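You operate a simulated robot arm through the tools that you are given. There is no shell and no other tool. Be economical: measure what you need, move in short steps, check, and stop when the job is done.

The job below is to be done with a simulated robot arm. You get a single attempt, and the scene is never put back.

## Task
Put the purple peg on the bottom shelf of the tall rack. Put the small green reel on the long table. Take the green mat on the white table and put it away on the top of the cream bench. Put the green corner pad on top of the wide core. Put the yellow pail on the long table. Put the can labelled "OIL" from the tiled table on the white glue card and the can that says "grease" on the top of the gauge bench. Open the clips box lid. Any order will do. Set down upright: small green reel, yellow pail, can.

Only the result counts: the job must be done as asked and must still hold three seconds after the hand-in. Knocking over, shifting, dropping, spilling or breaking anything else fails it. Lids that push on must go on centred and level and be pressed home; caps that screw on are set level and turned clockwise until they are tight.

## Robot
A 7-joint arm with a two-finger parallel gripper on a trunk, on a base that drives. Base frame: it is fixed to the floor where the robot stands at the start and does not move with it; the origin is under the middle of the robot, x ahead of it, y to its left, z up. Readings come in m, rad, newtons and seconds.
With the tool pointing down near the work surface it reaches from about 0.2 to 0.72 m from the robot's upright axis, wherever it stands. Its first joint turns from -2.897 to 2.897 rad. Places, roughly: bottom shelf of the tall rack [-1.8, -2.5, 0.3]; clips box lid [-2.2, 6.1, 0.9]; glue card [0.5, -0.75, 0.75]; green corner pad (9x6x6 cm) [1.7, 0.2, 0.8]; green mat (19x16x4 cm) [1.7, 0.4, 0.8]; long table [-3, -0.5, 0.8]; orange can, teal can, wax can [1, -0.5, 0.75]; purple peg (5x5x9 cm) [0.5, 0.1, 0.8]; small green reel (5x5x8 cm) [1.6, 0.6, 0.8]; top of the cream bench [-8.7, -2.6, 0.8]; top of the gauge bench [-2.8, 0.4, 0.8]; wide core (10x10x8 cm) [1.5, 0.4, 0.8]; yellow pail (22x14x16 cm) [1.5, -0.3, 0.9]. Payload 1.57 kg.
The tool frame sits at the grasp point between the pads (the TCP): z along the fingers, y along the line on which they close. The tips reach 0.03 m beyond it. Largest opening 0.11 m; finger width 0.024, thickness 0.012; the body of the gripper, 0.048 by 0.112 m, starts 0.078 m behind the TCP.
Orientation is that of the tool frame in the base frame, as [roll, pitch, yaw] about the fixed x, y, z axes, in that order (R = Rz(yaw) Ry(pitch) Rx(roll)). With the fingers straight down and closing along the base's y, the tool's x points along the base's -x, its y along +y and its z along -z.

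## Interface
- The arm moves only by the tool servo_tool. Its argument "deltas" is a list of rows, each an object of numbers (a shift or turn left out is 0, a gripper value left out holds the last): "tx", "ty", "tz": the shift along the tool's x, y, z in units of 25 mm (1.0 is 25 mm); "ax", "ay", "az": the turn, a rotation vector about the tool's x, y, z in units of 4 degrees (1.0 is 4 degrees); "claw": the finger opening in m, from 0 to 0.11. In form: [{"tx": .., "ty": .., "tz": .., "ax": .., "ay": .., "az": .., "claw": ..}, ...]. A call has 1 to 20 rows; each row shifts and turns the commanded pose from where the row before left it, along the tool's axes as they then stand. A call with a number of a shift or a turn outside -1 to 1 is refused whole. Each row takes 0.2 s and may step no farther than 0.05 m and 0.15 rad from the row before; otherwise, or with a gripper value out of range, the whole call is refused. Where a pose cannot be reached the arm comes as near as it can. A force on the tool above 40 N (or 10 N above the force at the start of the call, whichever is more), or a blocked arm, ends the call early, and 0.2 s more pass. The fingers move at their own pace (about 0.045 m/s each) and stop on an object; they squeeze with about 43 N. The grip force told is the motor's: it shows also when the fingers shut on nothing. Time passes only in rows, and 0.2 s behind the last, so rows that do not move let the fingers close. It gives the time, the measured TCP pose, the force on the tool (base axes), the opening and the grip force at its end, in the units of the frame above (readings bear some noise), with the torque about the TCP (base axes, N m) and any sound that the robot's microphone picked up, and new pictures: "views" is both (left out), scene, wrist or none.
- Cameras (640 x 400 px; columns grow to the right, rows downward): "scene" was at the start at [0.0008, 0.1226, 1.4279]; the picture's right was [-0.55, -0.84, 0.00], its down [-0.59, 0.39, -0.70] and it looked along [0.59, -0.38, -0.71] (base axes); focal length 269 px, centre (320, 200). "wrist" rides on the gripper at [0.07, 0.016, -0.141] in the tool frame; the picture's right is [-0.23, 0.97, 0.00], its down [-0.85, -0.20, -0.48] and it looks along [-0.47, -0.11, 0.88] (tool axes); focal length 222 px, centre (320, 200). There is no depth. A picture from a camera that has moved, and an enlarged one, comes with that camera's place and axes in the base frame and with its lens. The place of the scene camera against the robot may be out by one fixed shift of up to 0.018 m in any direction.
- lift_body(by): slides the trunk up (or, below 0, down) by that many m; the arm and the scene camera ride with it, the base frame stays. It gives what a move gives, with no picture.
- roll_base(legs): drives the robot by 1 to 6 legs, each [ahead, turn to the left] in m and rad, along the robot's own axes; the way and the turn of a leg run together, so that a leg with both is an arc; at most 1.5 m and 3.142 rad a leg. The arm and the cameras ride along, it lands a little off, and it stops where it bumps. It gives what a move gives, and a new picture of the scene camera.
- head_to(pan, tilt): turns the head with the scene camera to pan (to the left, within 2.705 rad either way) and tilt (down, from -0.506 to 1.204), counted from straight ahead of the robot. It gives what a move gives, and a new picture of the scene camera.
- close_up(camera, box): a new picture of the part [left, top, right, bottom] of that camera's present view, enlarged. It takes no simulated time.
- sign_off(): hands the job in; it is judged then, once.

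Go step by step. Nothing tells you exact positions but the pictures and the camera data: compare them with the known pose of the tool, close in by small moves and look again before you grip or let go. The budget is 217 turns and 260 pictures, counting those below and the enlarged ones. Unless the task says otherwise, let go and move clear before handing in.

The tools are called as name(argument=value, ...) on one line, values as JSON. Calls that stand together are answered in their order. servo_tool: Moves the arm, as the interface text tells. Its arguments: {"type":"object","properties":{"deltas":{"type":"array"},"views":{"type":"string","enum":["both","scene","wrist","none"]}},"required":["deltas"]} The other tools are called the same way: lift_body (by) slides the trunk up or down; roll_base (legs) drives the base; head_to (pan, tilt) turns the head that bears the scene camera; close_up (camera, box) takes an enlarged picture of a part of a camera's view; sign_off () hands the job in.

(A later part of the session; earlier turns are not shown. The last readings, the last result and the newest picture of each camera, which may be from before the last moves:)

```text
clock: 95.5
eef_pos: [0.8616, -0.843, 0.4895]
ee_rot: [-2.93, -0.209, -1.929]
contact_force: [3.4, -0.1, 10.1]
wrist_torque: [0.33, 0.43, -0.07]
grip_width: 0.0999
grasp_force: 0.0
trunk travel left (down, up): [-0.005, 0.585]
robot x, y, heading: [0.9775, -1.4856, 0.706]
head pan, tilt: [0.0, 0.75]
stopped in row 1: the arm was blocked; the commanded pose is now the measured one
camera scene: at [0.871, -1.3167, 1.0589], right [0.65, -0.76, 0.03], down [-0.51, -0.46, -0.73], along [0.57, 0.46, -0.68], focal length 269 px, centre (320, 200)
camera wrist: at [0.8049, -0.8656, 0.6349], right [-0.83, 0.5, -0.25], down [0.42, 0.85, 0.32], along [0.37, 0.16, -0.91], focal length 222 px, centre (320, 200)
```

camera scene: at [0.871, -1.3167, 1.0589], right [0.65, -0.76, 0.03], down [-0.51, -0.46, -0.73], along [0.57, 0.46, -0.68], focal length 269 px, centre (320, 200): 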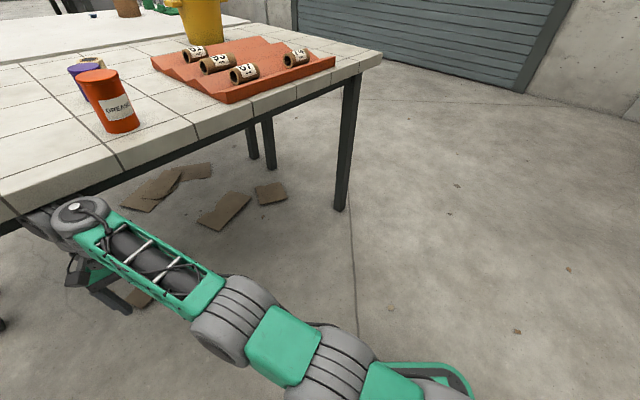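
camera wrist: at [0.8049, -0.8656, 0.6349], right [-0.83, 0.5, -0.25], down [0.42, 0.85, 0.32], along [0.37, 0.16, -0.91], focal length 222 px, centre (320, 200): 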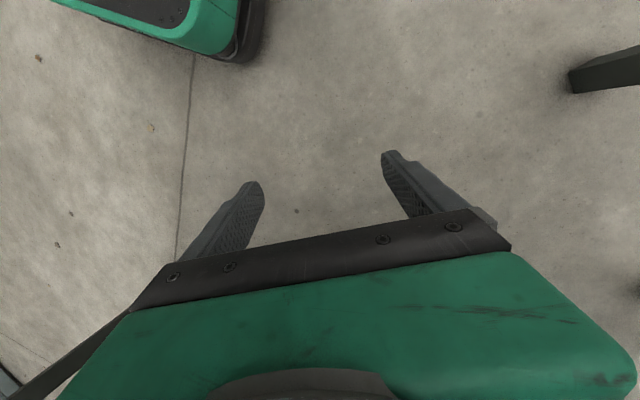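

I'll try a pure retract without pressing down, in very small steps.

servo_tool(deltas=[{}, {"tx": 0.2}, {"tx": 0.3}, {"tx": 0.4}, {"tx": 0.5}])

```text
clock: 96.7
eef_pos: [0.8559, -0.866, 0.4909]
ee_rot: [-2.921, -0.216, -1.954]
contact_force: [0.2, -0.1, -0.1]
wrist_torque: [0.02, 0.01, -0.02]
grip_width: 0.1
grasp_force: 0.0
out of reach, approached as far as the arm can: row 3, 4, 5
trunk travel left (down, up): [-0.005, 0.585]
robot x, y, heading: [0.9778, -1.4833, 0.692]
head pan, tilt: [0.0, 0.75]
camera scene: at [0.8924, -1.3304, 1.0596], right [0.64, -0.77, 0.0], down [-0.53, -0.44, -0.73], along [0.56, 0.46, -0.69], focal length 269 px, centre (320, 200)
camera wrist: at [0.7976, -0.8861, 0.6359], right [-0.82, 0.52, -0.26], down [0.44, 0.84, 0.31], along [0.38, 0.15, -0.91], focal length 222 px, centre (320, 200)
```

scene: 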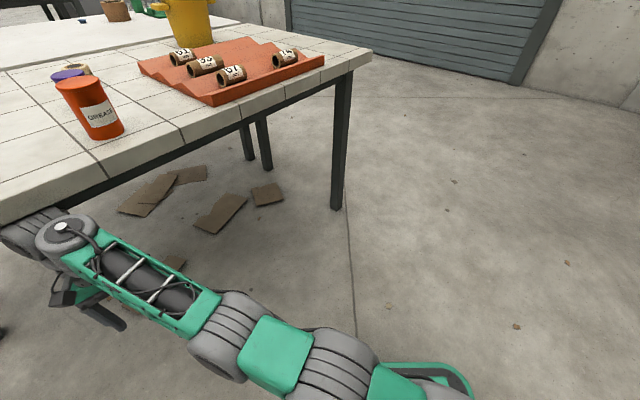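
wrist: 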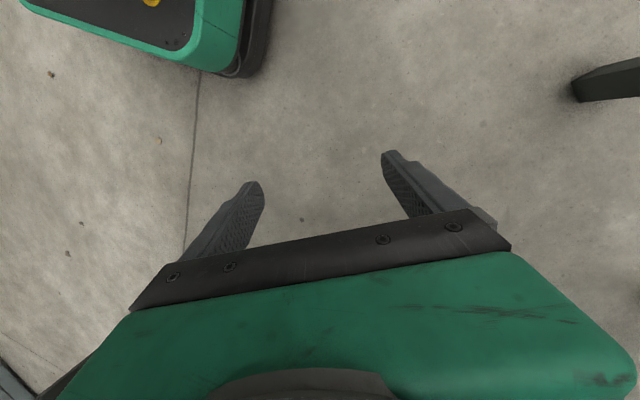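

The forces have relaxed and the base is level again. I'll back the base up gently.

roll_base(legs=[[-0.1, 0]])

```text
clock: 97.9
eef_pos: [0.7755, -0.929, 0.5137]
ee_rot: [-2.947, -0.178, -1.937]
contact_force: [0.1, -0.3, -0.5]
wrist_torque: [-0.01, -0.01, 0.02]
grip_width: 0.1003
grasp_force: 0.0
trunk travel left (down, up): [-0.005, 0.585]
robot x, y, heading: [0.9049, -1.5444, 0.703]
head pan, tilt: [0.0, 0.75]
camera scene: at [0.8129, -1.4021, 1.0611], right [0.65, -0.76, 0.0], down [-0.52, -0.44, -0.73], along [0.56, 0.47, -0.68], focal length 269 px, centre (320, 200)
```

scene: 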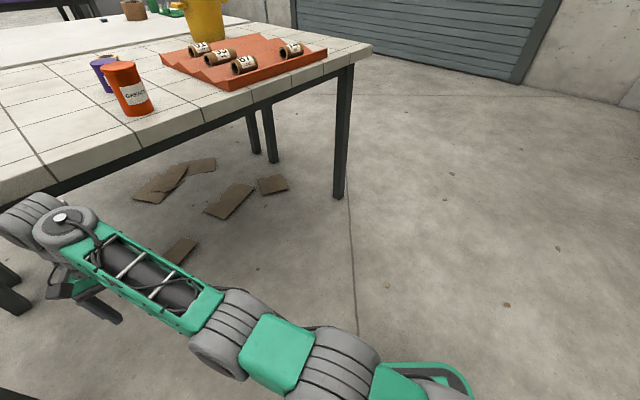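

The arm is free. Triangulation puts the tiled table's top at z≈0.78, and it has not moved. I'll back off more, then lift the trunk.

roll_base(legs=[[-0.2, 0]])

lift_body(by=0.4)

head_to(pan=0.6, tilt=0.6)

```text
clock: 99.5
eef_pos: [0.6205, -1.0619, 0.514]
ee_rot: [-2.944, -0.177, -1.937]
contact_force: [-0.2, 0.9, -0.4]
wrist_torque: [0.0, 0.0, 0.0]
grip_width: 0.1004
grasp_force: 0.2
trunk travel left (down, up): [-0.005, 0.585]
robot x, y, heading: [0.7483, -1.6801, 0.711]
head pan, tilt: [0.0, 0.75]
camera scene: at [0.6585, -1.5342, 1.061], right [0.65, -0.76, 0.0], down [-0.52, -0.44, -0.73], along [0.56, 0.48, -0.68], focal length 269 px, centre (320, 200)
```

scene: 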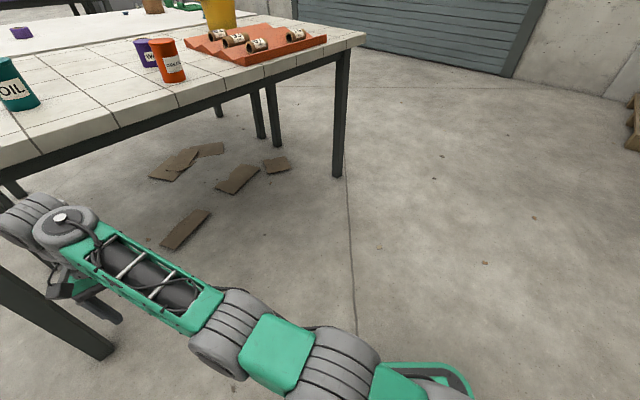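

```text
clock: 103.3
eef_pos: [0.6199, -1.0623, 0.9142]
ee_rot: [-2.946, -0.178, -1.937]
contact_force: [0.7, 0.2, 0.2]
wrist_torque: [0.0, -0.02, 0.04]
grip_width: 0.0997
grasp_force: 0.2
trunk travel left (down, up): [-0.405, 0.185]
robot x, y, heading: [0.7474, -1.6771, 0.708]
head pan, tilt: [0.0, 0.75]
```

```text
clock: 104.3
eef_pos: [0.6191, -1.0622, 0.9133]
ee_rot: [-2.946, -0.177, -1.936]
contact_force: [-0.2, -0.9, 0.1]
wrist_torque: [-0.03, -0.01, 0.01]
grip_width: 0.1
grasp_force: 0.0
trunk travel left (down, up): [-0.405, 0.185]
robot x, y, heading: [0.744, -1.6794, 0.709]
head pan, tilt: [0.6, 0.6]
camera scene: at [0.6185, -1.5027, 1.4739], right [0.97, -0.26, 0.0], down [-0.15, -0.55, -0.82], along [0.21, 0.8, -0.57], focal length 269 px, centre (320, 200)
```

scene: 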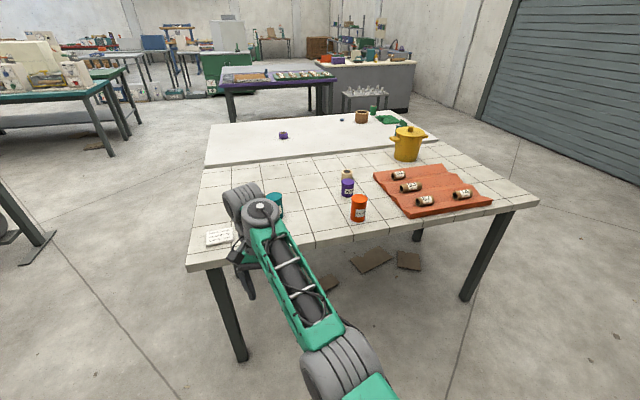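

The table and objects look undisturbed, with the grease can at about (0.99, −0.70), the card at about (0.45, −0.67) and OIL near (0.66, −0.60). I'll level the tool and bring the arm back to the front.

servo_tool(deltas=[{"ax": -0.95, "tz": -0.5}, {"ax": -0.95, "tz": -0.5}, {"ax": -0.9}, {"ay": -0.85}, {"ay": -0.85}, {"ay": -0.85}, {"az": 0.9}, {"az": 0.9}, {"az": 0.9}, {"az": 0.9}, {"az": 0.9}, {"az": 0.9}, {"az": 0.9}, {"az": 0.8}, {"ty": -1, "tx": -0.35}, {"ty": -1, "tx": -0.35}, {"ty": -1, "tx": -0.35}, {"ty": -1, "tx": -0.35}, {"ty": -1, "tx": -0.35}], views="none")

servo_tool(deltas=[{"ty": -1, "tx": -0.35, "tz": -0.2}, {"ty": -1, "tx": -0.35, "tz": -0.2}, {"ty": -1, "tx": -0.35, "tz": -0.2}, {"ty": -1, "tx": -0.35, "tz": -0.2}, {"ty": -1, "tx": -0.35, "tz": -0.2}, {"ty": -1, "tx": -0.35, "tz": -0.2}, {"ty": -1, "tx": -0.35, "tz": -0.2}, {"ty": -1, "tx": -0.35, "tz": -0.2}, {"ty": -1, "tx": -0.35, "tz": -0.2}, {"ty": -1, "tx": -0.35, "tz": -0.2}, {"ty": -1, "tx": -0.35, "tz": -0.2}, {"ty": -1, "tx": -0.35, "tz": -0.2}, {"ty": -1, "tx": -0.35, "tz": -0.2}, {"ty": -1, "tx": -0.35, "tz": -0.2}, {"ty": -1, "tx": -0.35, "tz": -0.2}, {"ty": -1, "tx": -0.35}, {"ty": -1, "tx": -0.35}, {}], views="scene")

```text
clock: 108.3
eef_pos: [0.7326, -1.1215, 0.9389]
ee_rot: [3.141, -0.001, -2.43]
contact_force: [0.0, -0.7, -1.3]
wrist_torque: [-0.01, 0.03, 0.0]
grip_width: 0.1004
grasp_force: 0.1
trunk travel left (down, up): [-0.405, 0.185]
robot x, y, heading: [0.7473, -1.6775, 0.709]
head pan, tilt: [0.6, 0.6]
```

```text
clock: 112.1
eef_pos: [1.1236, -1.3464, 1.0135]
ee_rot: [3.14, 0.0, -2.432]
contact_force: [0.2, -0.4, 0.2]
wrist_torque: [0.0, 0.01, -0.03]
grip_width: 0.1001
grasp_force: 0.0
trunk travel left (down, up): [-0.405, 0.185]
robot x, y, heading: [0.7498, -1.6792, 0.71]
head pan, tilt: [0.6, 0.6]
camera scene: at [0.6188, -1.5029, 1.4739], right [0.97, -0.26, 0.0], down [-0.15, -0.55, -0.83], along [0.21, 0.8, -0.56], focal length 269 px, centre (320, 200)
```

scene: 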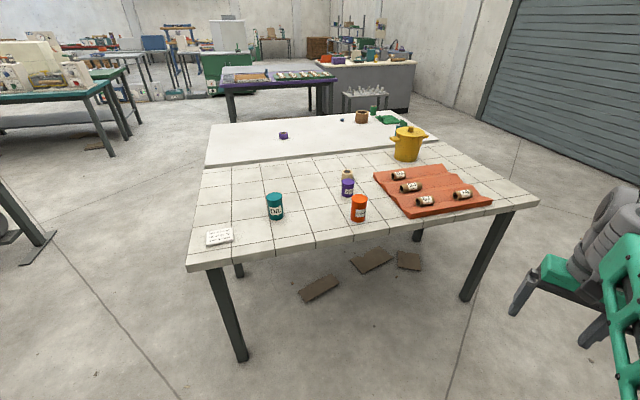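

OIL is at about (0.665, −0.60). I'll turn to face the table and drive up with the arm high.

roll_base(legs=[[0, 0.861], [0.45, 0]])

head_to(pan=0.1, tilt=0.85)

servo_tool(deltas=[{}], views="wrist")

```text
clock: 117.0
eef_pos: [0.7524, -0.7307, 1.0141]
ee_rot: [-3.141, -0.002, -1.583]
contact_force: [-0.2, -0.5, 0.1]
wrist_torque: [0.01, -0.02, -0.03]
grip_width: 0.1
grasp_force: 0.1
trunk travel left (down, up): [-0.405, 0.185]
robot x, y, heading: [0.7545, -1.2314, 1.556]
head pan, tilt: [0.6, 0.6]
camera scene: at [0.5428, -1.2023, 1.4739], right [0.83, 0.55, 0.0], down [0.31, -0.47, -0.83], along [-0.46, 0.69, -0.56], focal length 269 px, centre (320, 200)
```

scene: 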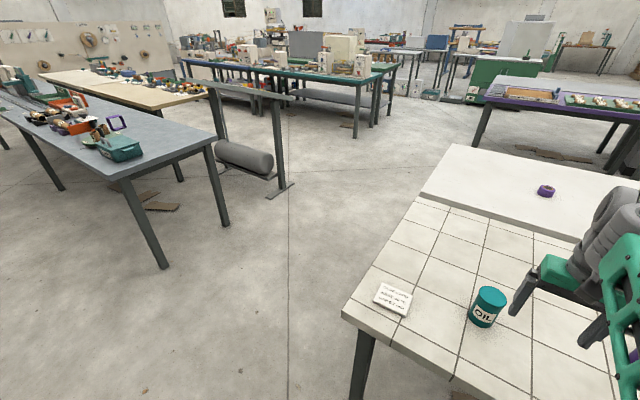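

```text
clock: 118.0
eef_pos: [0.753, -0.7306, 1.0129]
ee_rot: [-3.141, 0.001, -1.582]
contact_force: [0.5, -0.6, -0.8]
wrist_torque: [0.0, 0.01, -0.02]
grip_width: 0.0999
grasp_force: 0.1
trunk travel left (down, up): [-0.405, 0.185]
robot x, y, heading: [0.7568, -1.2318, 1.553]
head pan, tilt: [0.099, 0.85]
camera scene: at [0.585, -1.198, 1.4531], right [1.0, 0.09, 0.0], down [0.07, -0.75, -0.66], along [-0.06, 0.66, -0.75], focal length 269 px, centre (320, 200)
```

scene: 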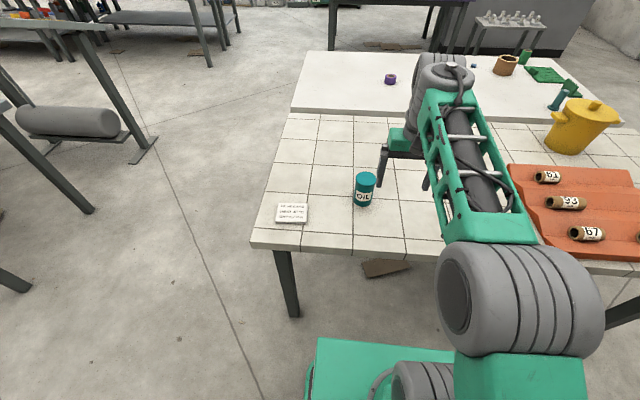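

```text
clock: 118.4
eef_pos: [0.7523, -0.7309, 1.0117]
ee_rot: [-3.141, -0.001, -1.582]
contact_force: [0.3, -0.3, 0.6]
wrist_torque: [-0.02, -0.03, 0.01]
grip_width: 0.1001
grasp_force: 0.1
trunk travel left (down, up): [-0.405, 0.185]
robot x, y, heading: [0.7527, -1.2294, 1.555]
head pan, tilt: [0.099, 0.85]
camera wrist: at [0.7348, -0.8004, 1.1535], right [-0.97, 0.24, 0.0], down [0.21, 0.85, 0.48], along [0.11, 0.46, -0.88], focal length 222 px, centre (320, 200)
```

wrist: 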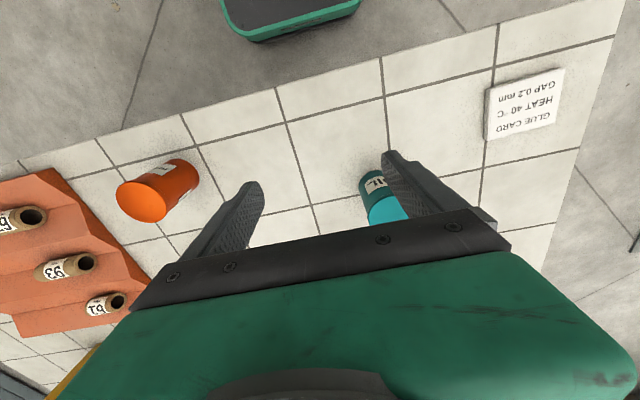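

OIL is at about (0.675, −0.61) with the glue card at about (0.443, −0.682). I'll move above OIL.

servo_tool(deltas=[{"tx": -0.96, "ty": 0.62, "claw": 0.11}, {"tx": -0.96, "ty": 0.62}, {"tx": -0.96, "ty": 0.62}, {"tx": -0.96, "ty": 0.62}, {"tx": -0.96, "ty": 0.62, "tz": 0.4}, {"tz": 0.8}, {}])

```text
clock: 120.0
eef_pos: [0.6756, -0.6104, 0.9829]
ee_rot: [3.141, -0.001, -1.582]
contact_force: [-0.9, 0.8, 0.0]
wrist_torque: [0.03, -0.02, -0.01]
grip_width: 0.1097
grasp_force: 0.2
trunk travel left (down, up): [-0.405, 0.185]
robot x, y, heading: [0.7544, -1.2288, 1.557]
head pan, tilt: [0.099, 0.85]
camera scene: at [0.585, -1.198, 1.453], right [1.0, 0.09, 0.0], down [0.06, -0.75, -0.66], along [-0.06, 0.66, -0.75], focal length 269 px, centre (320, 200)
camera wrist: at [0.6585, -0.6797, 1.1227], right [-0.97, 0.24, 0.0], down [0.21, 0.85, 0.48], along [0.11, 0.46, -0.88], focal length 222 px, centre (320, 200)
```

scene: 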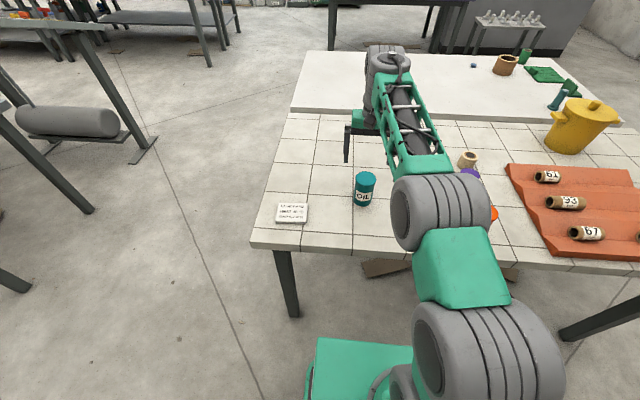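
wrist: 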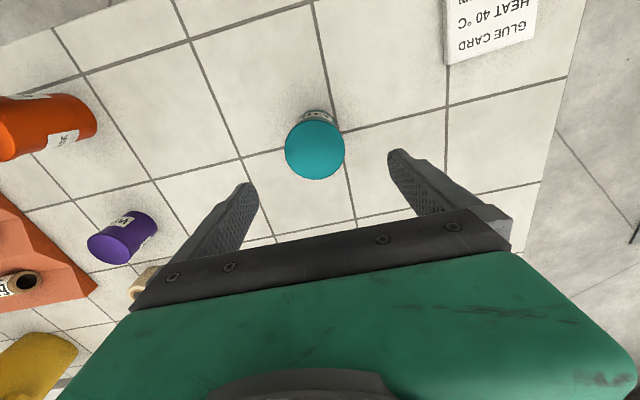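

OIL is well centred. I'll descend and grip.

servo_tool(deltas=[{"tx": 0.26, "tz": 0.9}, {"tz": 0.9}, {"tz": 0.9}, {"tz": 0.9}, {"tz": 0.9}, {"tz": 0.7}, {"claw": 0.03}, {"claw": 0.0}, {}, {}, {}, {}], views="wrist")

```text
clock: 122.6
eef_pos: [0.6766, -0.6175, 0.8519]
ee_rot: [3.141, 0.002, -1.582]
contact_force: [1.6, -0.5, -0.2]
wrist_torque: [0.03, -0.11, 0.0]
grip_width: 0.0611
grasp_force: 42.4
trunk travel left (down, up): [-0.405, 0.185]
robot x, y, heading: [0.7513, -1.2301, 1.563]
head pan, tilt: [0.099, 0.85]
camera wrist: at [0.659, -0.6865, 0.994], right [-0.97, 0.24, 0.0], down [0.21, 0.85, 0.48], along [0.11, 0.46, -0.88], focal length 222 px, centre (320, 200)
```

wrist: 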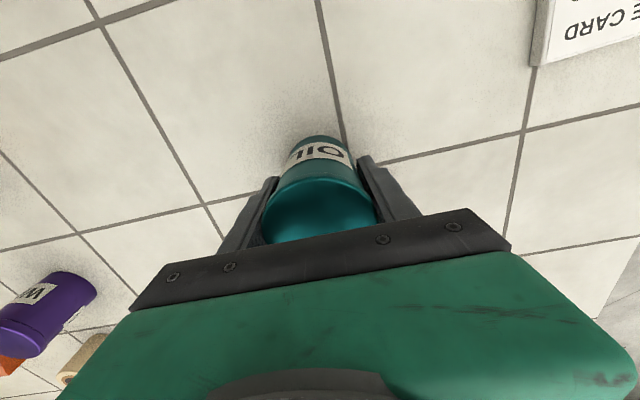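

OIL is gripped. I'll lift it and carry it above the glue card.

servo_tool(deltas=[{"tz": -0.9}, {"tz": -0.9}, {"tz": -0.9}, {"ty": 0.93, "tx": 0.26}, {"ty": 0.93, "tx": 0.26}, {"ty": 0.93, "tx": 0.26}, {"ty": 0.93, "tx": 0.26}, {"ty": 0.93, "tx": 0.26}, {"ty": 0.93, "tx": 0.26}, {"ty": 0.93, "tx": 0.26}, {"ty": 0.93, "tx": 0.26}, {"ty": 0.93, "tx": 0.26}, {"ty": 0.93, "tx": 0.26}, {}])

close_up(camera="scene", box=[220, 130, 400, 260])

```text
clock: 125.6
eef_pos: [0.4423, -0.6789, 0.9213]
ee_rot: [3.141, 0.0, -1.584]
contact_force: [-0.7, 0.7, -2.7]
wrist_torque: [0.0, -0.02, -0.01]
grip_width: 0.061
grasp_force: 43.4
trunk travel left (down, up): [-0.405, 0.185]
robot x, y, heading: [0.7569, -1.2264, 1.557]
head pan, tilt: [0.099, 0.85]
camera scene: at [0.5846, -1.1978, 1.453], right [1.0, 0.09, 0.0], down [0.06, -0.75, -0.66], along [-0.06, 0.66, -0.75], focal length 269 px, centre (320, 200)
camera wrist: at [0.4248, -0.7488, 1.0622], right [-0.97, 0.24, 0.0], down [0.21, 0.85, 0.48], along [0.11, 0.46, -0.88], focal length 222 px, centre (320, 200)
```

scene: 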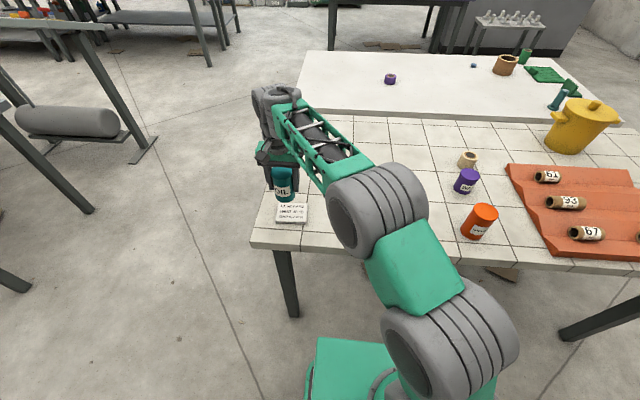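
wrist: 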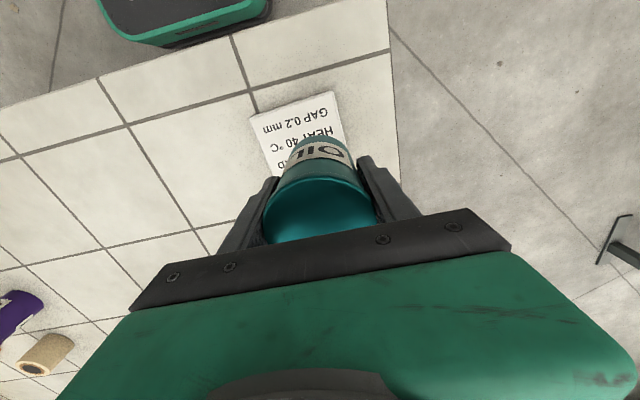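

```text
3.08 times, centred on (310, 195) of scene
camera zoom: at [0.5846, -1.1978, 1.453], right [1.0, 0.09, 0.0], down [0.06, -0.75, -0.66], along [-0.06, 0.66, -0.75], focal length 827 px, centre (351, 215)
```

zoom: 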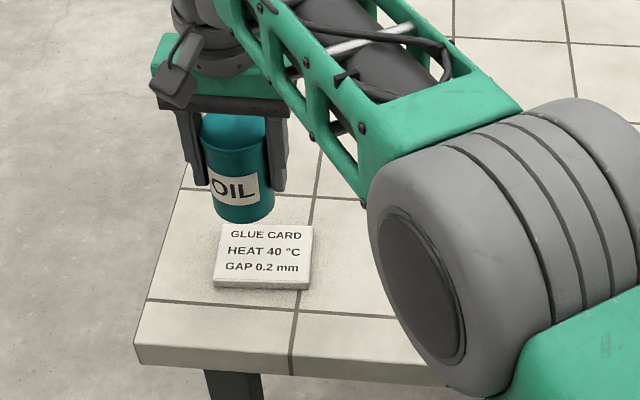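

The card centre is nearer (0.453, −0.69). I'll shift slightly and lower, then feel for contact.

servo_tool(deltas=[{"ty": -0.44, "tx": 0.44}, {"tz": 0.7}, {"tz": 0.7}, {"tz": 0.2}, {}])

close_up(camera="scene", box=[240, 150, 340, 240])

```text
clock: 126.8
eef_pos: [0.454, -0.6902, 0.8792]
ee_rot: [3.14, -0.001, -1.585]
contact_force: [0.8, 0.8, -2.0]
wrist_torque: [0.01, 0.03, -0.04]
grip_width: 0.0612
grasp_force: 43.0
trunk travel left (down, up): [-0.405, 0.185]
robot x, y, heading: [0.7544, -1.2289, 1.56]
head pan, tilt: [0.099, 0.85]
camera scene: at [0.5849, -1.1978, 1.453], right [1.0, 0.09, 0.0], down [0.06, -0.75, -0.66], along [-0.06, 0.66, -0.75], focal length 269 px, centre (320, 200)
camera wrist: at [0.4369, -0.7592, 1.0206], right [-0.97, 0.24, 0.0], down [0.21, 0.85, 0.48], along [0.11, 0.46, -0.88], focal length 222 px, centre (320, 200)
```

scene: 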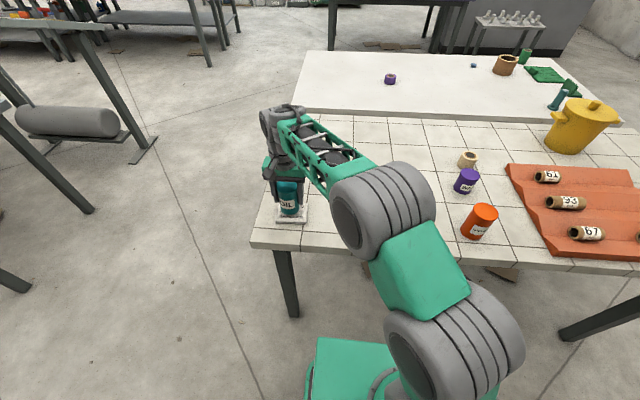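
wrist: 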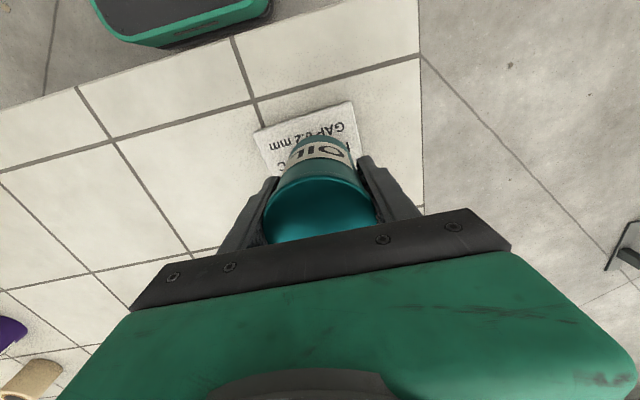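

```text
4.44 times, centred on (290, 195) of scene
camera zoom: at [0.5849, -1.1978, 1.453], right [1.0, 0.09, 0.0], down [0.06, -0.75, -0.66], along [-0.06, 0.66, -0.75], focal length 1195 px, centre (453, 222)
```

zoom: 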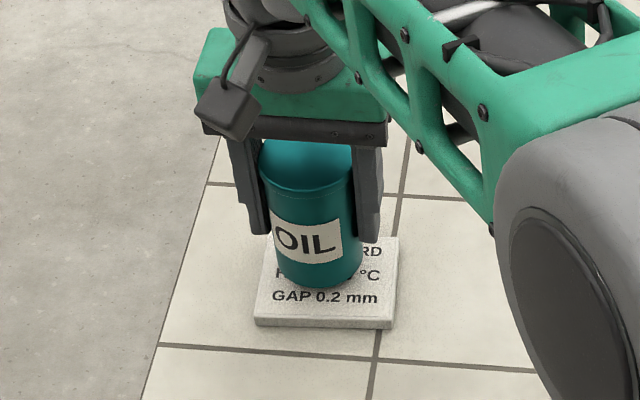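

The can is well over the card, so I'll lower it to contact.

servo_tool(deltas=[{"tz": 0.12}, {"tz": 0.12}, {"tz": 0.12}, {}], views="none")

servo_tool(deltas=[{"tz": 0.1}, {"tz": 0.08}, {}], views="wrist")

```text
clock: 127.8
eef_pos: [0.4555, -0.6894, 0.8703]
ee_rot: [-3.14, -0.001, -1.585]
contact_force: [0.2, -0.2, -2.3]
wrist_torque: [-0.03, 0.0, 0.01]
grip_width: 0.061
grasp_force: 43.2
trunk travel left (down, up): [-0.405, 0.185]
robot x, y, heading: [0.7553, -1.2276, 1.555]
head pan, tilt: [0.099, 0.85]
```

```text
clock: 128.6
eef_pos: [0.4552, -0.6893, 0.8668]
ee_rot: [3.141, 0.0, -1.583]
contact_force: [1.0, -0.8, 3.5]
wrist_torque: [-0.06, -0.16, 0.01]
grip_width: 0.0611
grasp_force: 42.9
trunk travel left (down, up): [-0.405, 0.185]
robot x, y, heading: [0.7553, -1.2289, 1.558]
head pan, tilt: [0.099, 0.85]
camera wrist: at [0.4375, -0.759, 1.0081], right [-0.97, 0.24, 0.0], down [0.21, 0.85, 0.48], along [0.11, 0.46, -0.88], focal length 222 px, centre (320, 200)
```

wrist: 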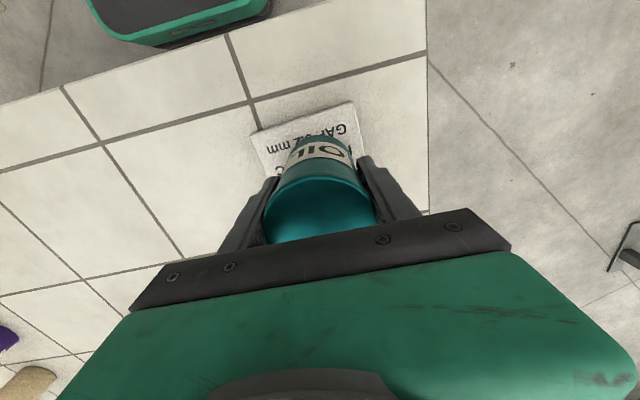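

It has made contact. I'll release and rise, then go above the grease can.

servo_tool(deltas=[{"tz": 0.03}, {"claw": 0.075}, {"claw": 0.09}, {"claw": 0.11}, {}, {"tz": -0.8}, {"tz": -1}, {"tz": -1}, {"tz": -1}, {"tz": -1}, {"tz": -0.6}, {}])

close_up(camera="scene", box=[240, 150, 340, 240])

```text
clock: 131.2
eef_pos: [0.456, -0.6898, 1.0009]
ee_rot: [3.14, 0.001, -1.585]
contact_force: [-0.5, -0.3, 0.0]
wrist_torque: [0.01, -0.02, 0.0]
grip_width: 0.1099
grasp_force: 0.0
trunk travel left (down, up): [-0.405, 0.185]
robot x, y, heading: [0.7556, -1.2313, 1.556]
head pan, tilt: [0.099, 0.85]
camera scene: at [0.5849, -1.198, 1.453], right [1.0, 0.09, 0.0], down [0.06, -0.75, -0.66], along [-0.06, 0.66, -0.75], focal length 269 px, centre (320, 200)
camera wrist: at [0.4381, -0.7595, 1.1419], right [-0.97, 0.24, 0.0], down [0.21, 0.85, 0.48], along [0.11, 0.46, -0.88], focal length 222 px, centre (320, 200)
```

scene: 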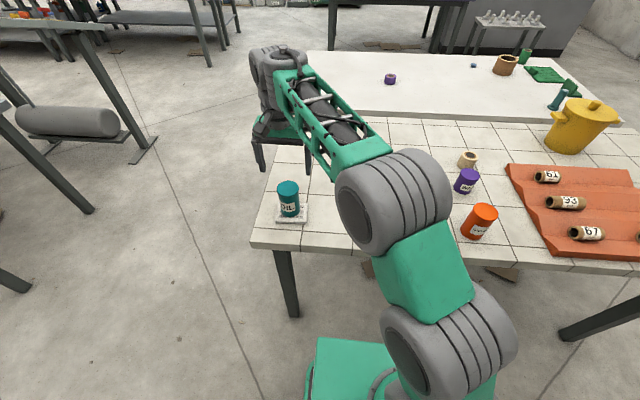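
wrist: 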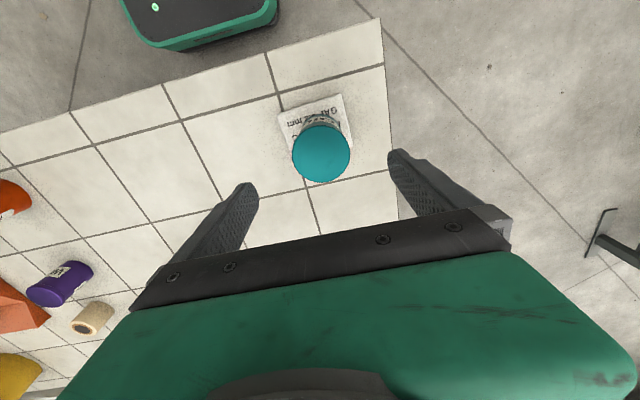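

```text
4.44 times, centred on (290, 195) of scene
camera zoom: at [0.5849, -1.198, 1.453], right [1.0, 0.09, 0.0], down [0.06, -0.75, -0.66], along [-0.06, 0.66, -0.75], focal length 1195 px, centre (453, 222)
```

zoom: 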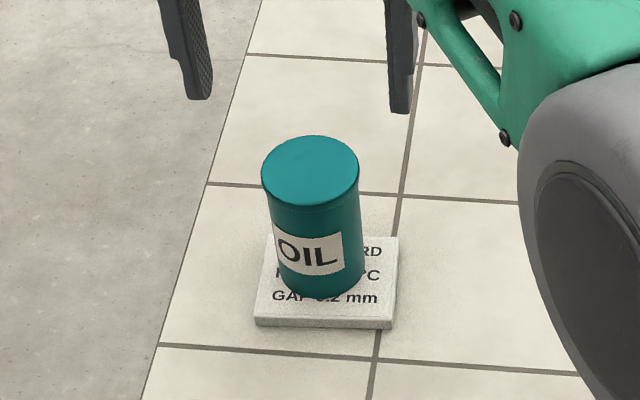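

OIL stands on the glue card. I'll move over to the grease can.

servo_tool(deltas=[{"ty": -1, "tx": 0.05}, {"ty": -1, "tx": 0.05}, {"ty": -1, "tx": 0.05}, {"ty": -1, "tx": 0.05}, {"ty": -1, "tx": 0.05}, {"ty": -1, "tx": 0.05}, {"ty": -1, "tx": 0.05}, {"ty": -1, "tx": 0.05}, {"ty": -1, "tx": 0.05}, {"ty": -1, "tx": 0.05}, {"ty": -1, "tx": 0.05}, {"ty": -1, "tx": 0.05}, {"ty": -1, "tx": 0.05}, {"ty": -1, "tx": 0.05}, {"ty": -1, "tx": 0.05}, {"ty": -1, "tx": 0.05}, {"ty": -1, "tx": 0.05}, {"ty": -1, "tx": 0.05}, {"ty": -1, "tx": 0.05}, {"ty": -1, "tx": 0.05}], views="wrist")

```text
clock: 135.4
eef_pos: [0.9545, -0.7196, 1.0007]
ee_rot: [-3.141, 0.001, -1.585]
contact_force: [0.4, 0.1, 0.2]
wrist_torque: [0.01, 0.0, 0.0]
grip_width: 0.11
grasp_force: 0.1
trunk travel left (down, up): [-0.405, 0.185]
robot x, y, heading: [0.7546, -1.2294, 1.558]
head pan, tilt: [0.099, 0.85]
camera wrist: at [0.9374, -0.7892, 1.1417], right [-0.97, 0.24, 0.0], down [0.21, 0.85, 0.48], along [0.11, 0.46, -0.88], focal length 222 px, centre (320, 200)
```

wrist: 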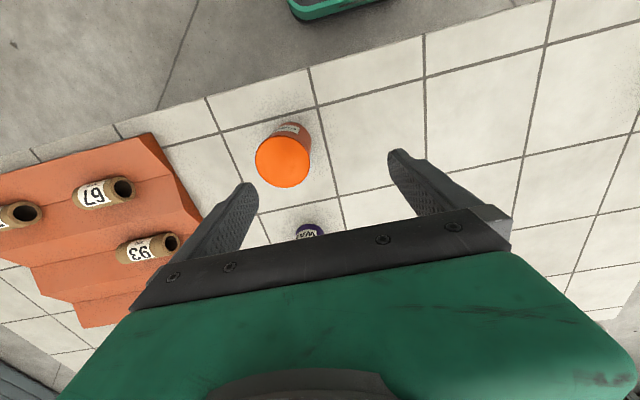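

The grease can's centre is at about (1.0, −0.718). I'll centre, descend and grip.

servo_tool(deltas=[{"ty": -0.91}, {"ty": -0.91}, {"tz": 1}, {"tz": 1}, {"tz": 1}, {"tz": 1}, {"tz": 1}, {"tz": 0.95}, {"claw": 0.03}, {"claw": 0.0}, {}, {}, {}, {}], views="wrist")

close_up(camera="scene", box=[380, 140, 560, 260])

```text
clock: 138.4
eef_pos: [0.9996, -0.7212, 0.853]
ee_rot: [3.141, 0.001, -1.584]
contact_force: [-0.2, -1.4, 0.1]
wrist_torque: [0.0, 0.03, 0.0]
grip_width: 0.061
grasp_force: 42.7
trunk travel left (down, up): [-0.405, 0.185]
robot x, y, heading: [0.7545, -1.2267, 1.558]
head pan, tilt: [0.099, 0.85]
camera wrist: at [0.9826, -0.7901, 0.9933], right [-0.97, 0.24, 0.0], down [0.21, 0.85, 0.48], along [0.11, 0.46, -0.88], focal length 222 px, centre (320, 200)
```

wrist: 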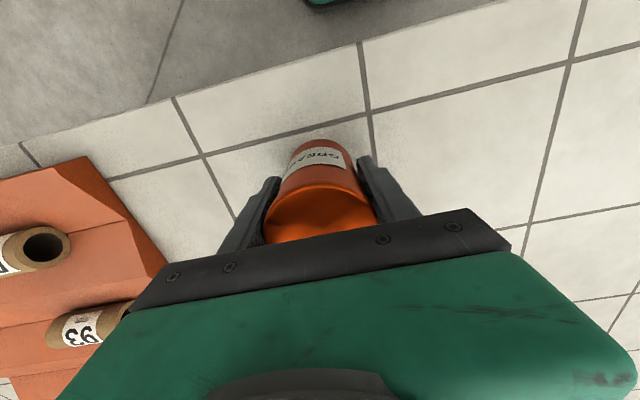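

```text
3.33 times, centred on (470, 200) of scene
camera zoom: at [0.5851, -1.198, 1.453], right [1.0, 0.09, 0.0], down [0.06, -0.75, -0.66], along [-0.06, 0.66, -0.75], focal length 896 px, centre (-180, 200)
```

zoom: 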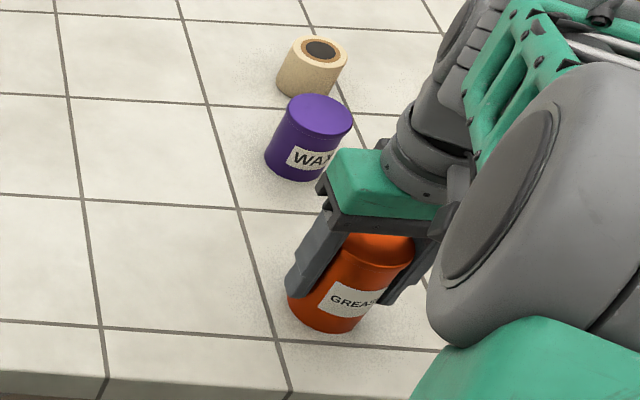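

GREASE is confirmed and gripped. I'll lift, centre the arm, and drive around toward the benches to identify the gauge bench.

servo_tool(deltas=[{"tz": -1}, {"tz": -1}, {"tz": -1}, {"tz": -1}, {"tz": -1}, {"tz": -1}, {"tz": -0.8, "tx": 0.6}, {"ty": 1, "tx": 0.3}, {"ty": 1, "tx": 0.3}, {"ty": 1, "tx": 0.3}, {"ty": 1, "tx": 0.3}, {"ty": 1, "tx": 0.3}, {"ty": 1}, {"ty": 1}, {"ty": 1}, {"ty": 1}, {}], views="none")

roll_base(legs=[[-0.2, 0], [0, 1.571], [1.22, 0], [0, -1.571], [1.4, 0], [1.25, 0]])

head_to(pan=1.75, tilt=0.45)

```text
clock: 142.0
eef_pos: [0.7736, -0.7707, 1.0232]
ee_rot: [3.142, 0.0, -1.585]
contact_force: [0.0, -0.5, -2.6]
wrist_torque: [-0.01, -0.01, -0.03]
grip_width: 0.0611
grasp_force: 43.4
trunk travel left (down, up): [-0.405, 0.185]
robot x, y, heading: [0.7538, -1.2332, 1.558]
head pan, tilt: [0.099, 0.85]
```

```text
clock: 169.3
eef_pos: [-0.4717, 1.6197, 1.0219]
ee_rot: [3.141, 0.0, -1.573]
contact_force: [0.8, -0.1, -3.4]
wrist_torque: [-0.02, -0.01, 0.0]
grip_width: 0.0606
grasp_force: 43.1
trunk travel left (down, up): [-0.405, 0.185]
robot x, y, heading: [-0.4885, 1.1623, 1.569]
head pan, tilt: [0.099, 0.85]
camera scene: at [-0.6553, 1.1895, 1.453], right [1.0, 0.1, 0.0], down [0.07, -0.75, -0.66], along [-0.06, 0.66, -0.75], focal length 269 px, centre (320, 200)
```

scene: 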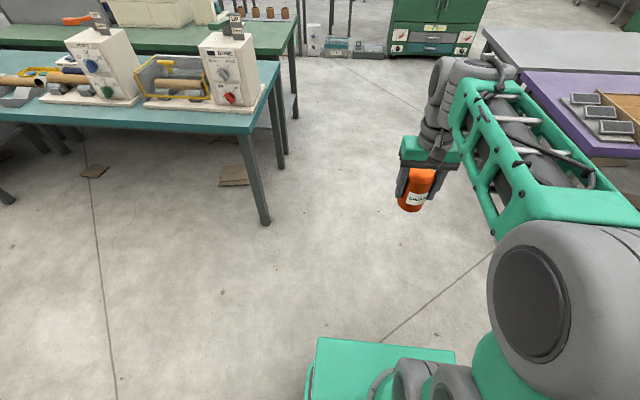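

```text
clock: 171.0
eef_pos: [-0.4721, 1.6181, 1.022]
ee_rot: [3.141, 0.0, -1.573]
contact_force: [0.1, 0.3, -3.0]
wrist_torque: [-0.03, -0.03, 0.01]
grip_width: 0.0602
grasp_force: 43.0
trunk travel left (down, up): [-0.405, 0.185]
robot x, y, heading: [-0.4829, 1.162, 1.567]
head pan, tilt: [1.751, 0.45]
camera scene: at [-0.7381, 1.0955, 1.4875], right [-0.18, 0.98, 0.0], down [0.43, 0.08, -0.9], along [-0.89, -0.16, -0.44], focal length 269 px, centre (320, 200)
```

scene: 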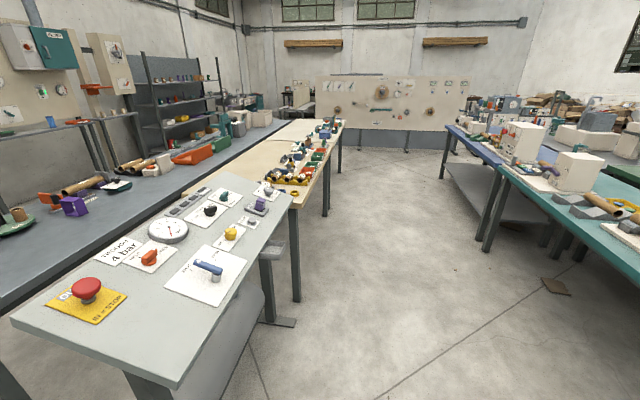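

The nearest grey table holds controls, and a tan bench follows it at x≈−2…−3.4, around y 0.4. I'll zoom in.

close_up(camera="scene", box=[170, 100, 370, 230])

roll_base(legs=[[0, 1.571], [1.4, 0], [0.9, 0]])

head_to(pan=1.2, tilt=0.6)

```text
3.08 times, centred on (270, 165) of scene
camera zoom: at [-0.7381, 1.0955, 1.4875], right [-0.18, 0.98, 0.0], down [0.43, 0.08, -0.9], along [-0.89, -0.16, -0.44], focal length 827 px, centre (474, 308)
```

zoom: 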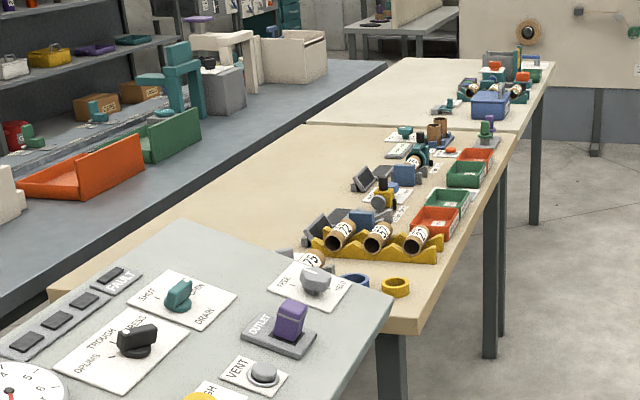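

```text
clock: 186.3
eef_pos: [-3.277, 1.1484, 1.0217]
ee_rot: [-3.142, 0.001, 0.011]
contact_force: [0.7, -0.9, -1.4]
wrist_torque: [-0.02, -0.02, 0.02]
grip_width: 0.0601
grasp_force: 43.0
trunk travel left (down, up): [-0.405, 0.185]
robot x, y, heading: [-2.8154, 1.1403, -3.136]
head pan, tilt: [1.751, 0.45]
camera scene: at [-2.7446, 0.9081, 1.4875], right [-0.98, -0.19, 0.0], down [-0.08, 0.43, -0.9], along [0.17, -0.88, -0.44], focal length 269 px, centre (320, 200)
```

scene: 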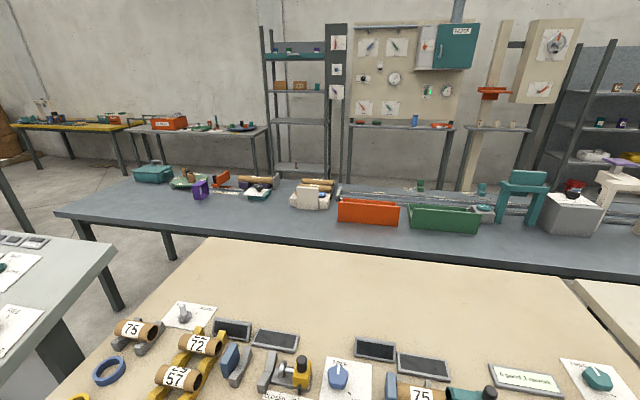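

```text
clock: 187.3
eef_pos: [-3.277, 1.149, 1.0222]
ee_rot: [-3.141, 0.0, 0.011]
contact_force: [-0.1, 0.4, -2.2]
wrist_torque: [0.03, -0.01, -0.03]
grip_width: 0.0601
grasp_force: 42.9
trunk travel left (down, up): [-0.405, 0.185]
robot x, y, heading: [-2.8138, 1.1385, -3.132]
head pan, tilt: [1.201, 0.6]
camera scene: at [-2.793, 0.9156, 1.4739], right [-0.94, 0.35, 0.0], down [0.2, 0.53, -0.83], along [-0.29, -0.77, -0.56], focal length 269 px, centre (320, 200)
```

scene: 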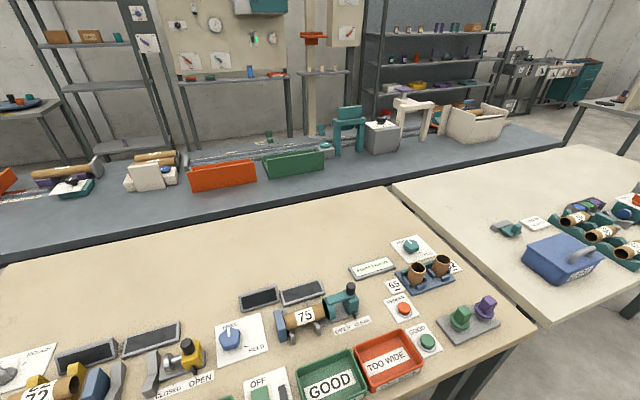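

The trays and gauges show the tan bench is the gauge bench (y≈0.04–0.75), with a free area at y≈0.1–0.35. I'll raise the trunk, turn to face it and move in.

lift_body(by=0.1)

roll_base(legs=[[0, 1.571], [0.17, 0]])

head_to(pan=0.15, tilt=0.85)

```text
clock: 188.6
eef_pos: [-3.2775, 1.1482, 1.1213]
ee_rot: [3.141, -0.001, 0.01]
contact_force: [-0.7, -0.4, -2.6]
wrist_torque: [-0.01, -0.07, -0.02]
grip_width: 0.0603
grasp_force: 42.8
trunk travel left (down, up): [-0.505, 0.085]
robot x, y, heading: [-2.819, 1.1356, -3.129]
head pan, tilt: [1.201, 0.6]
```

```text
clock: 193.9
eef_pos: [-2.8264, 0.5084, 1.1214]
ee_rot: [3.141, -0.003, 1.577]
contact_force: [-0.1, 0.1, -3.1]
wrist_torque: [0.09, -0.01, 0.03]
grip_width: 0.0598
grasp_force: 42.9
trunk travel left (down, up): [-0.505, 0.085]
robot x, y, heading: [-2.8109, 0.9703, -1.57]
head pan, tilt: [1.201, 0.6]
camera scene: at [-2.5855, 1.01, 1.5739], right [-0.36, -0.93, 0.0], down [-0.53, 0.2, -0.82], along [0.77, -0.29, -0.57], focal length 269 px, centre (320, 200)
```

scene: 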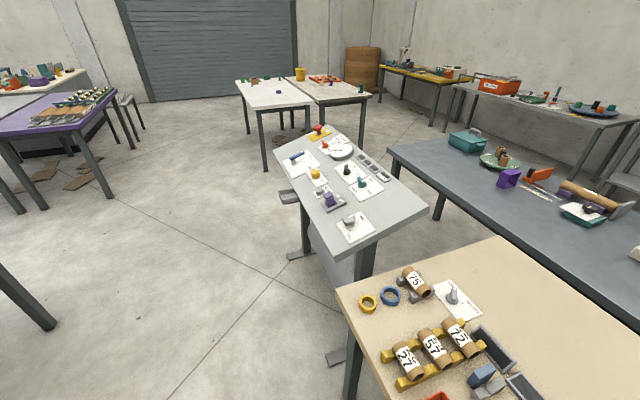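

```text
clock: 195.2
eef_pos: [-2.8257, 0.509, 1.1221]
ee_rot: [3.141, -0.002, 1.577]
contact_force: [-0.6, 0.0, -2.4]
wrist_torque: [0.04, -0.02, -0.01]
grip_width: 0.0597
grasp_force: 43.0
trunk travel left (down, up): [-0.505, 0.085]
robot x, y, heading: [-2.8153, 0.9721, -1.566]
head pan, tilt: [0.15, 0.85]
camera scene: at [-2.656, 0.965, 1.553], right [-0.99, -0.15, 0.0], down [-0.12, 0.74, -0.66], along [0.1, -0.65, -0.75], focal length 269 px, centre (320, 200)
```

scene: 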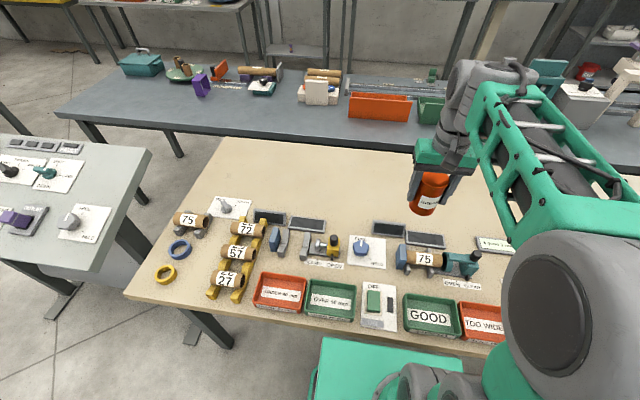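

I'll extend over the free area at (−2.82, 0.27) and lower part way.

servo_tool(deltas=[{"tx": -0.96}, {"tx": -0.96}, {"tx": -0.96}, {"tx": -0.96}, {"tx": -0.96}, {"tx": -0.96}, {"tx": -0.96}, {"tx": -0.96}, {"tx": -0.96}, {"tx": -0.96}, {"tz": 1}, {"tz": 1}, {"tz": 1}, {"tz": 1}, {"tz": 1}, {"tz": 1}, {"tz": 1}, {}])

```text
clock: 199.0
eef_pos: [-2.8241, 0.2766, 0.9443]
ee_rot: [-3.139, -0.001, 1.576]
contact_force: [0.4, 0.3, -2.2]
wrist_torque: [0.07, -0.04, 0.0]
grip_width: 0.0599
grasp_force: 43.1
out of reach, approached as far as the arm can: row 10
trunk travel left (down, up): [-0.505, 0.085]
robot x, y, heading: [-2.8166, 0.9672, -1.57]
head pan, tilt: [0.15, 0.85]
camera scene: at [-2.656, 0.9647, 1.553], right [-0.99, -0.15, 0.0], down [-0.12, 0.74, -0.66], along [0.1, -0.65, -0.75], focal length 269 px, centre (320, 200)
camera wrist: at [-2.8092, 0.344, 1.0845], right [0.97, -0.22, 0.0], down [-0.2, -0.86, 0.48], along [-0.11, -0.47, -0.88], focal length 222 px, centre (320, 200)
```

scene: 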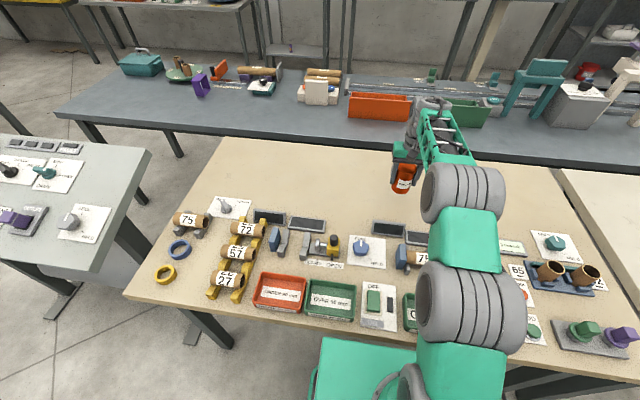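
wrist: 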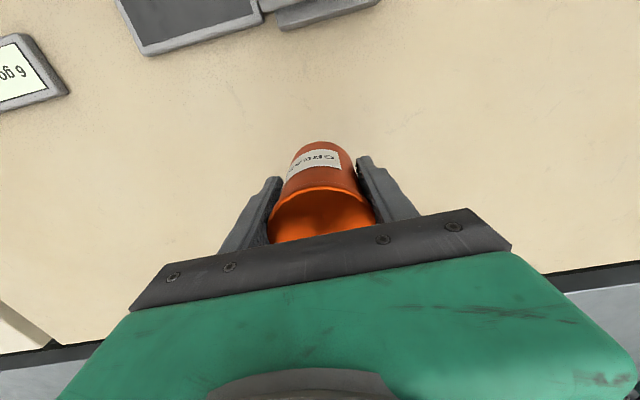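

The area is clear. I'll lower carefully until contact.

servo_tool(deltas=[{"tz": 0.6}, {"tz": 0.4}, {"tz": 0.2}, {}], views="wrist")

servo_tool(deltas=[{"tz": 0.16}, {"tz": 0.16}, {"tz": 0.16}, {}], views="wrist")

```text
clock: 200.0
eef_pos: [-2.8259, 0.275, 0.913]
ee_rot: [3.141, -0.001, 1.576]
contact_force: [-0.1, -0.4, -3.2]
wrist_torque: [0.06, 0.0, -0.03]
grip_width: 0.0598
grasp_force: 43.0
trunk travel left (down, up): [-0.505, 0.085]
robot x, y, heading: [-2.8142, 0.9648, -1.569]
head pan, tilt: [0.15, 0.85]
camera wrist: at [-2.8092, 0.3449, 1.0547], right [0.97, -0.22, 0.0], down [-0.2, -0.86, 0.48], along [-0.11, -0.47, -0.88], focal length 222 px, centre (320, 200)
```

wrist: 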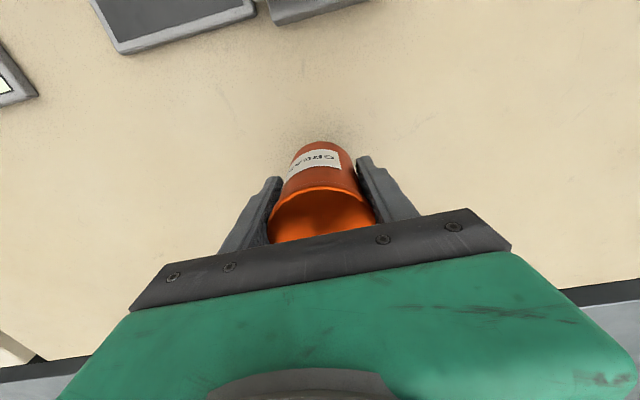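

```text
clock: 201.0
eef_pos: [-2.8248, 0.2752, 0.9014]
ee_rot: [-3.141, -0.003, 1.576]
contact_force: [0.1, 0.2, -2.7]
wrist_torque: [0.01, 0.02, 0.04]
grip_width: 0.0599
grasp_force: 43.2
trunk travel left (down, up): [-0.505, 0.085]
robot x, y, heading: [-2.8161, 0.9697, -1.567]
head pan, tilt: [0.15, 0.85]
camera wrist: at [-2.8092, 0.3448, 1.0431], right [0.97, -0.22, 0.0], down [-0.2, -0.86, 0.48], along [-0.11, -0.47, -0.88], focal length 222 px, centre (320, 200)
```

wrist: 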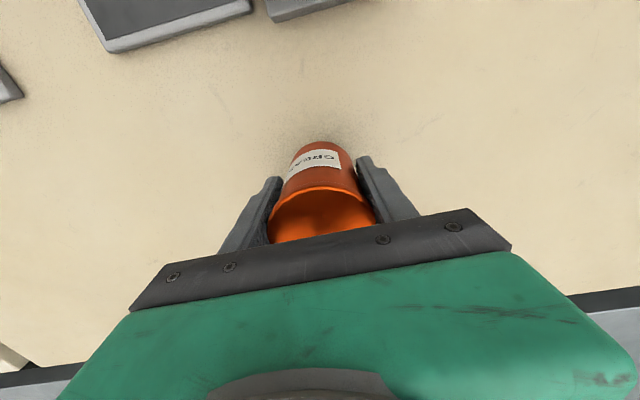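

servo_tool(deltas=[{"tz": 0.16}, {"tz": 0.16}, {"tz": 0.16}, {}], views="none")

servo_tool(deltas=[{"tz": 0.12}, {"tz": 0.12}, {}], views="wrist")

```text
clock: 202.0
eef_pos: [-2.8227, 0.2769, 0.8905]
ee_rot: [-3.141, -0.002, 1.577]
contact_force: [0.9, 0.0, -2.1]
wrist_torque: [0.02, 0.0, 0.02]
grip_width: 0.0598
grasp_force: 43.1
trunk travel left (down, up): [-0.505, 0.085]
robot x, y, heading: [-2.8164, 0.97, -1.565]
head pan, tilt: [0.15, 0.85]
```

```text
clock: 202.8
eef_pos: [-2.8242, 0.2757, 0.8843]
ee_rot: [-3.14, 0.0, 1.575]
contact_force: [-0.1, 0.3, -1.7]
wrist_torque: [0.01, 0.01, 0.04]
grip_width: 0.0597
grasp_force: 43.2
trunk travel left (down, up): [-0.505, 0.085]
robot x, y, heading: [-2.8145, 0.9666, -1.565]
head pan, tilt: [0.15, 0.85]
camera wrist: at [-2.809, 0.3449, 1.0248], right [0.97, -0.22, 0.0], down [-0.2, -0.86, 0.48], along [-0.11, -0.47, -0.88], focal length 222 px, centre (320, 200)
```

wrist: 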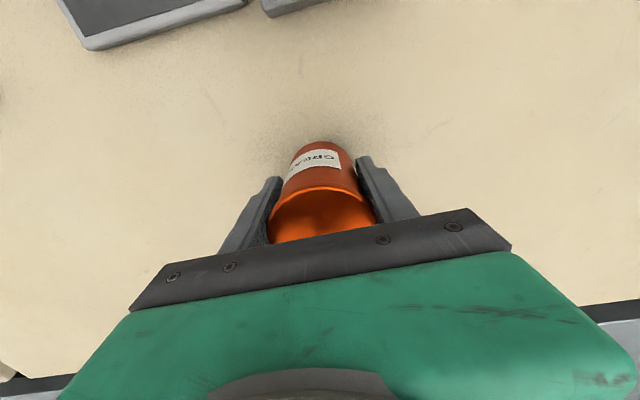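

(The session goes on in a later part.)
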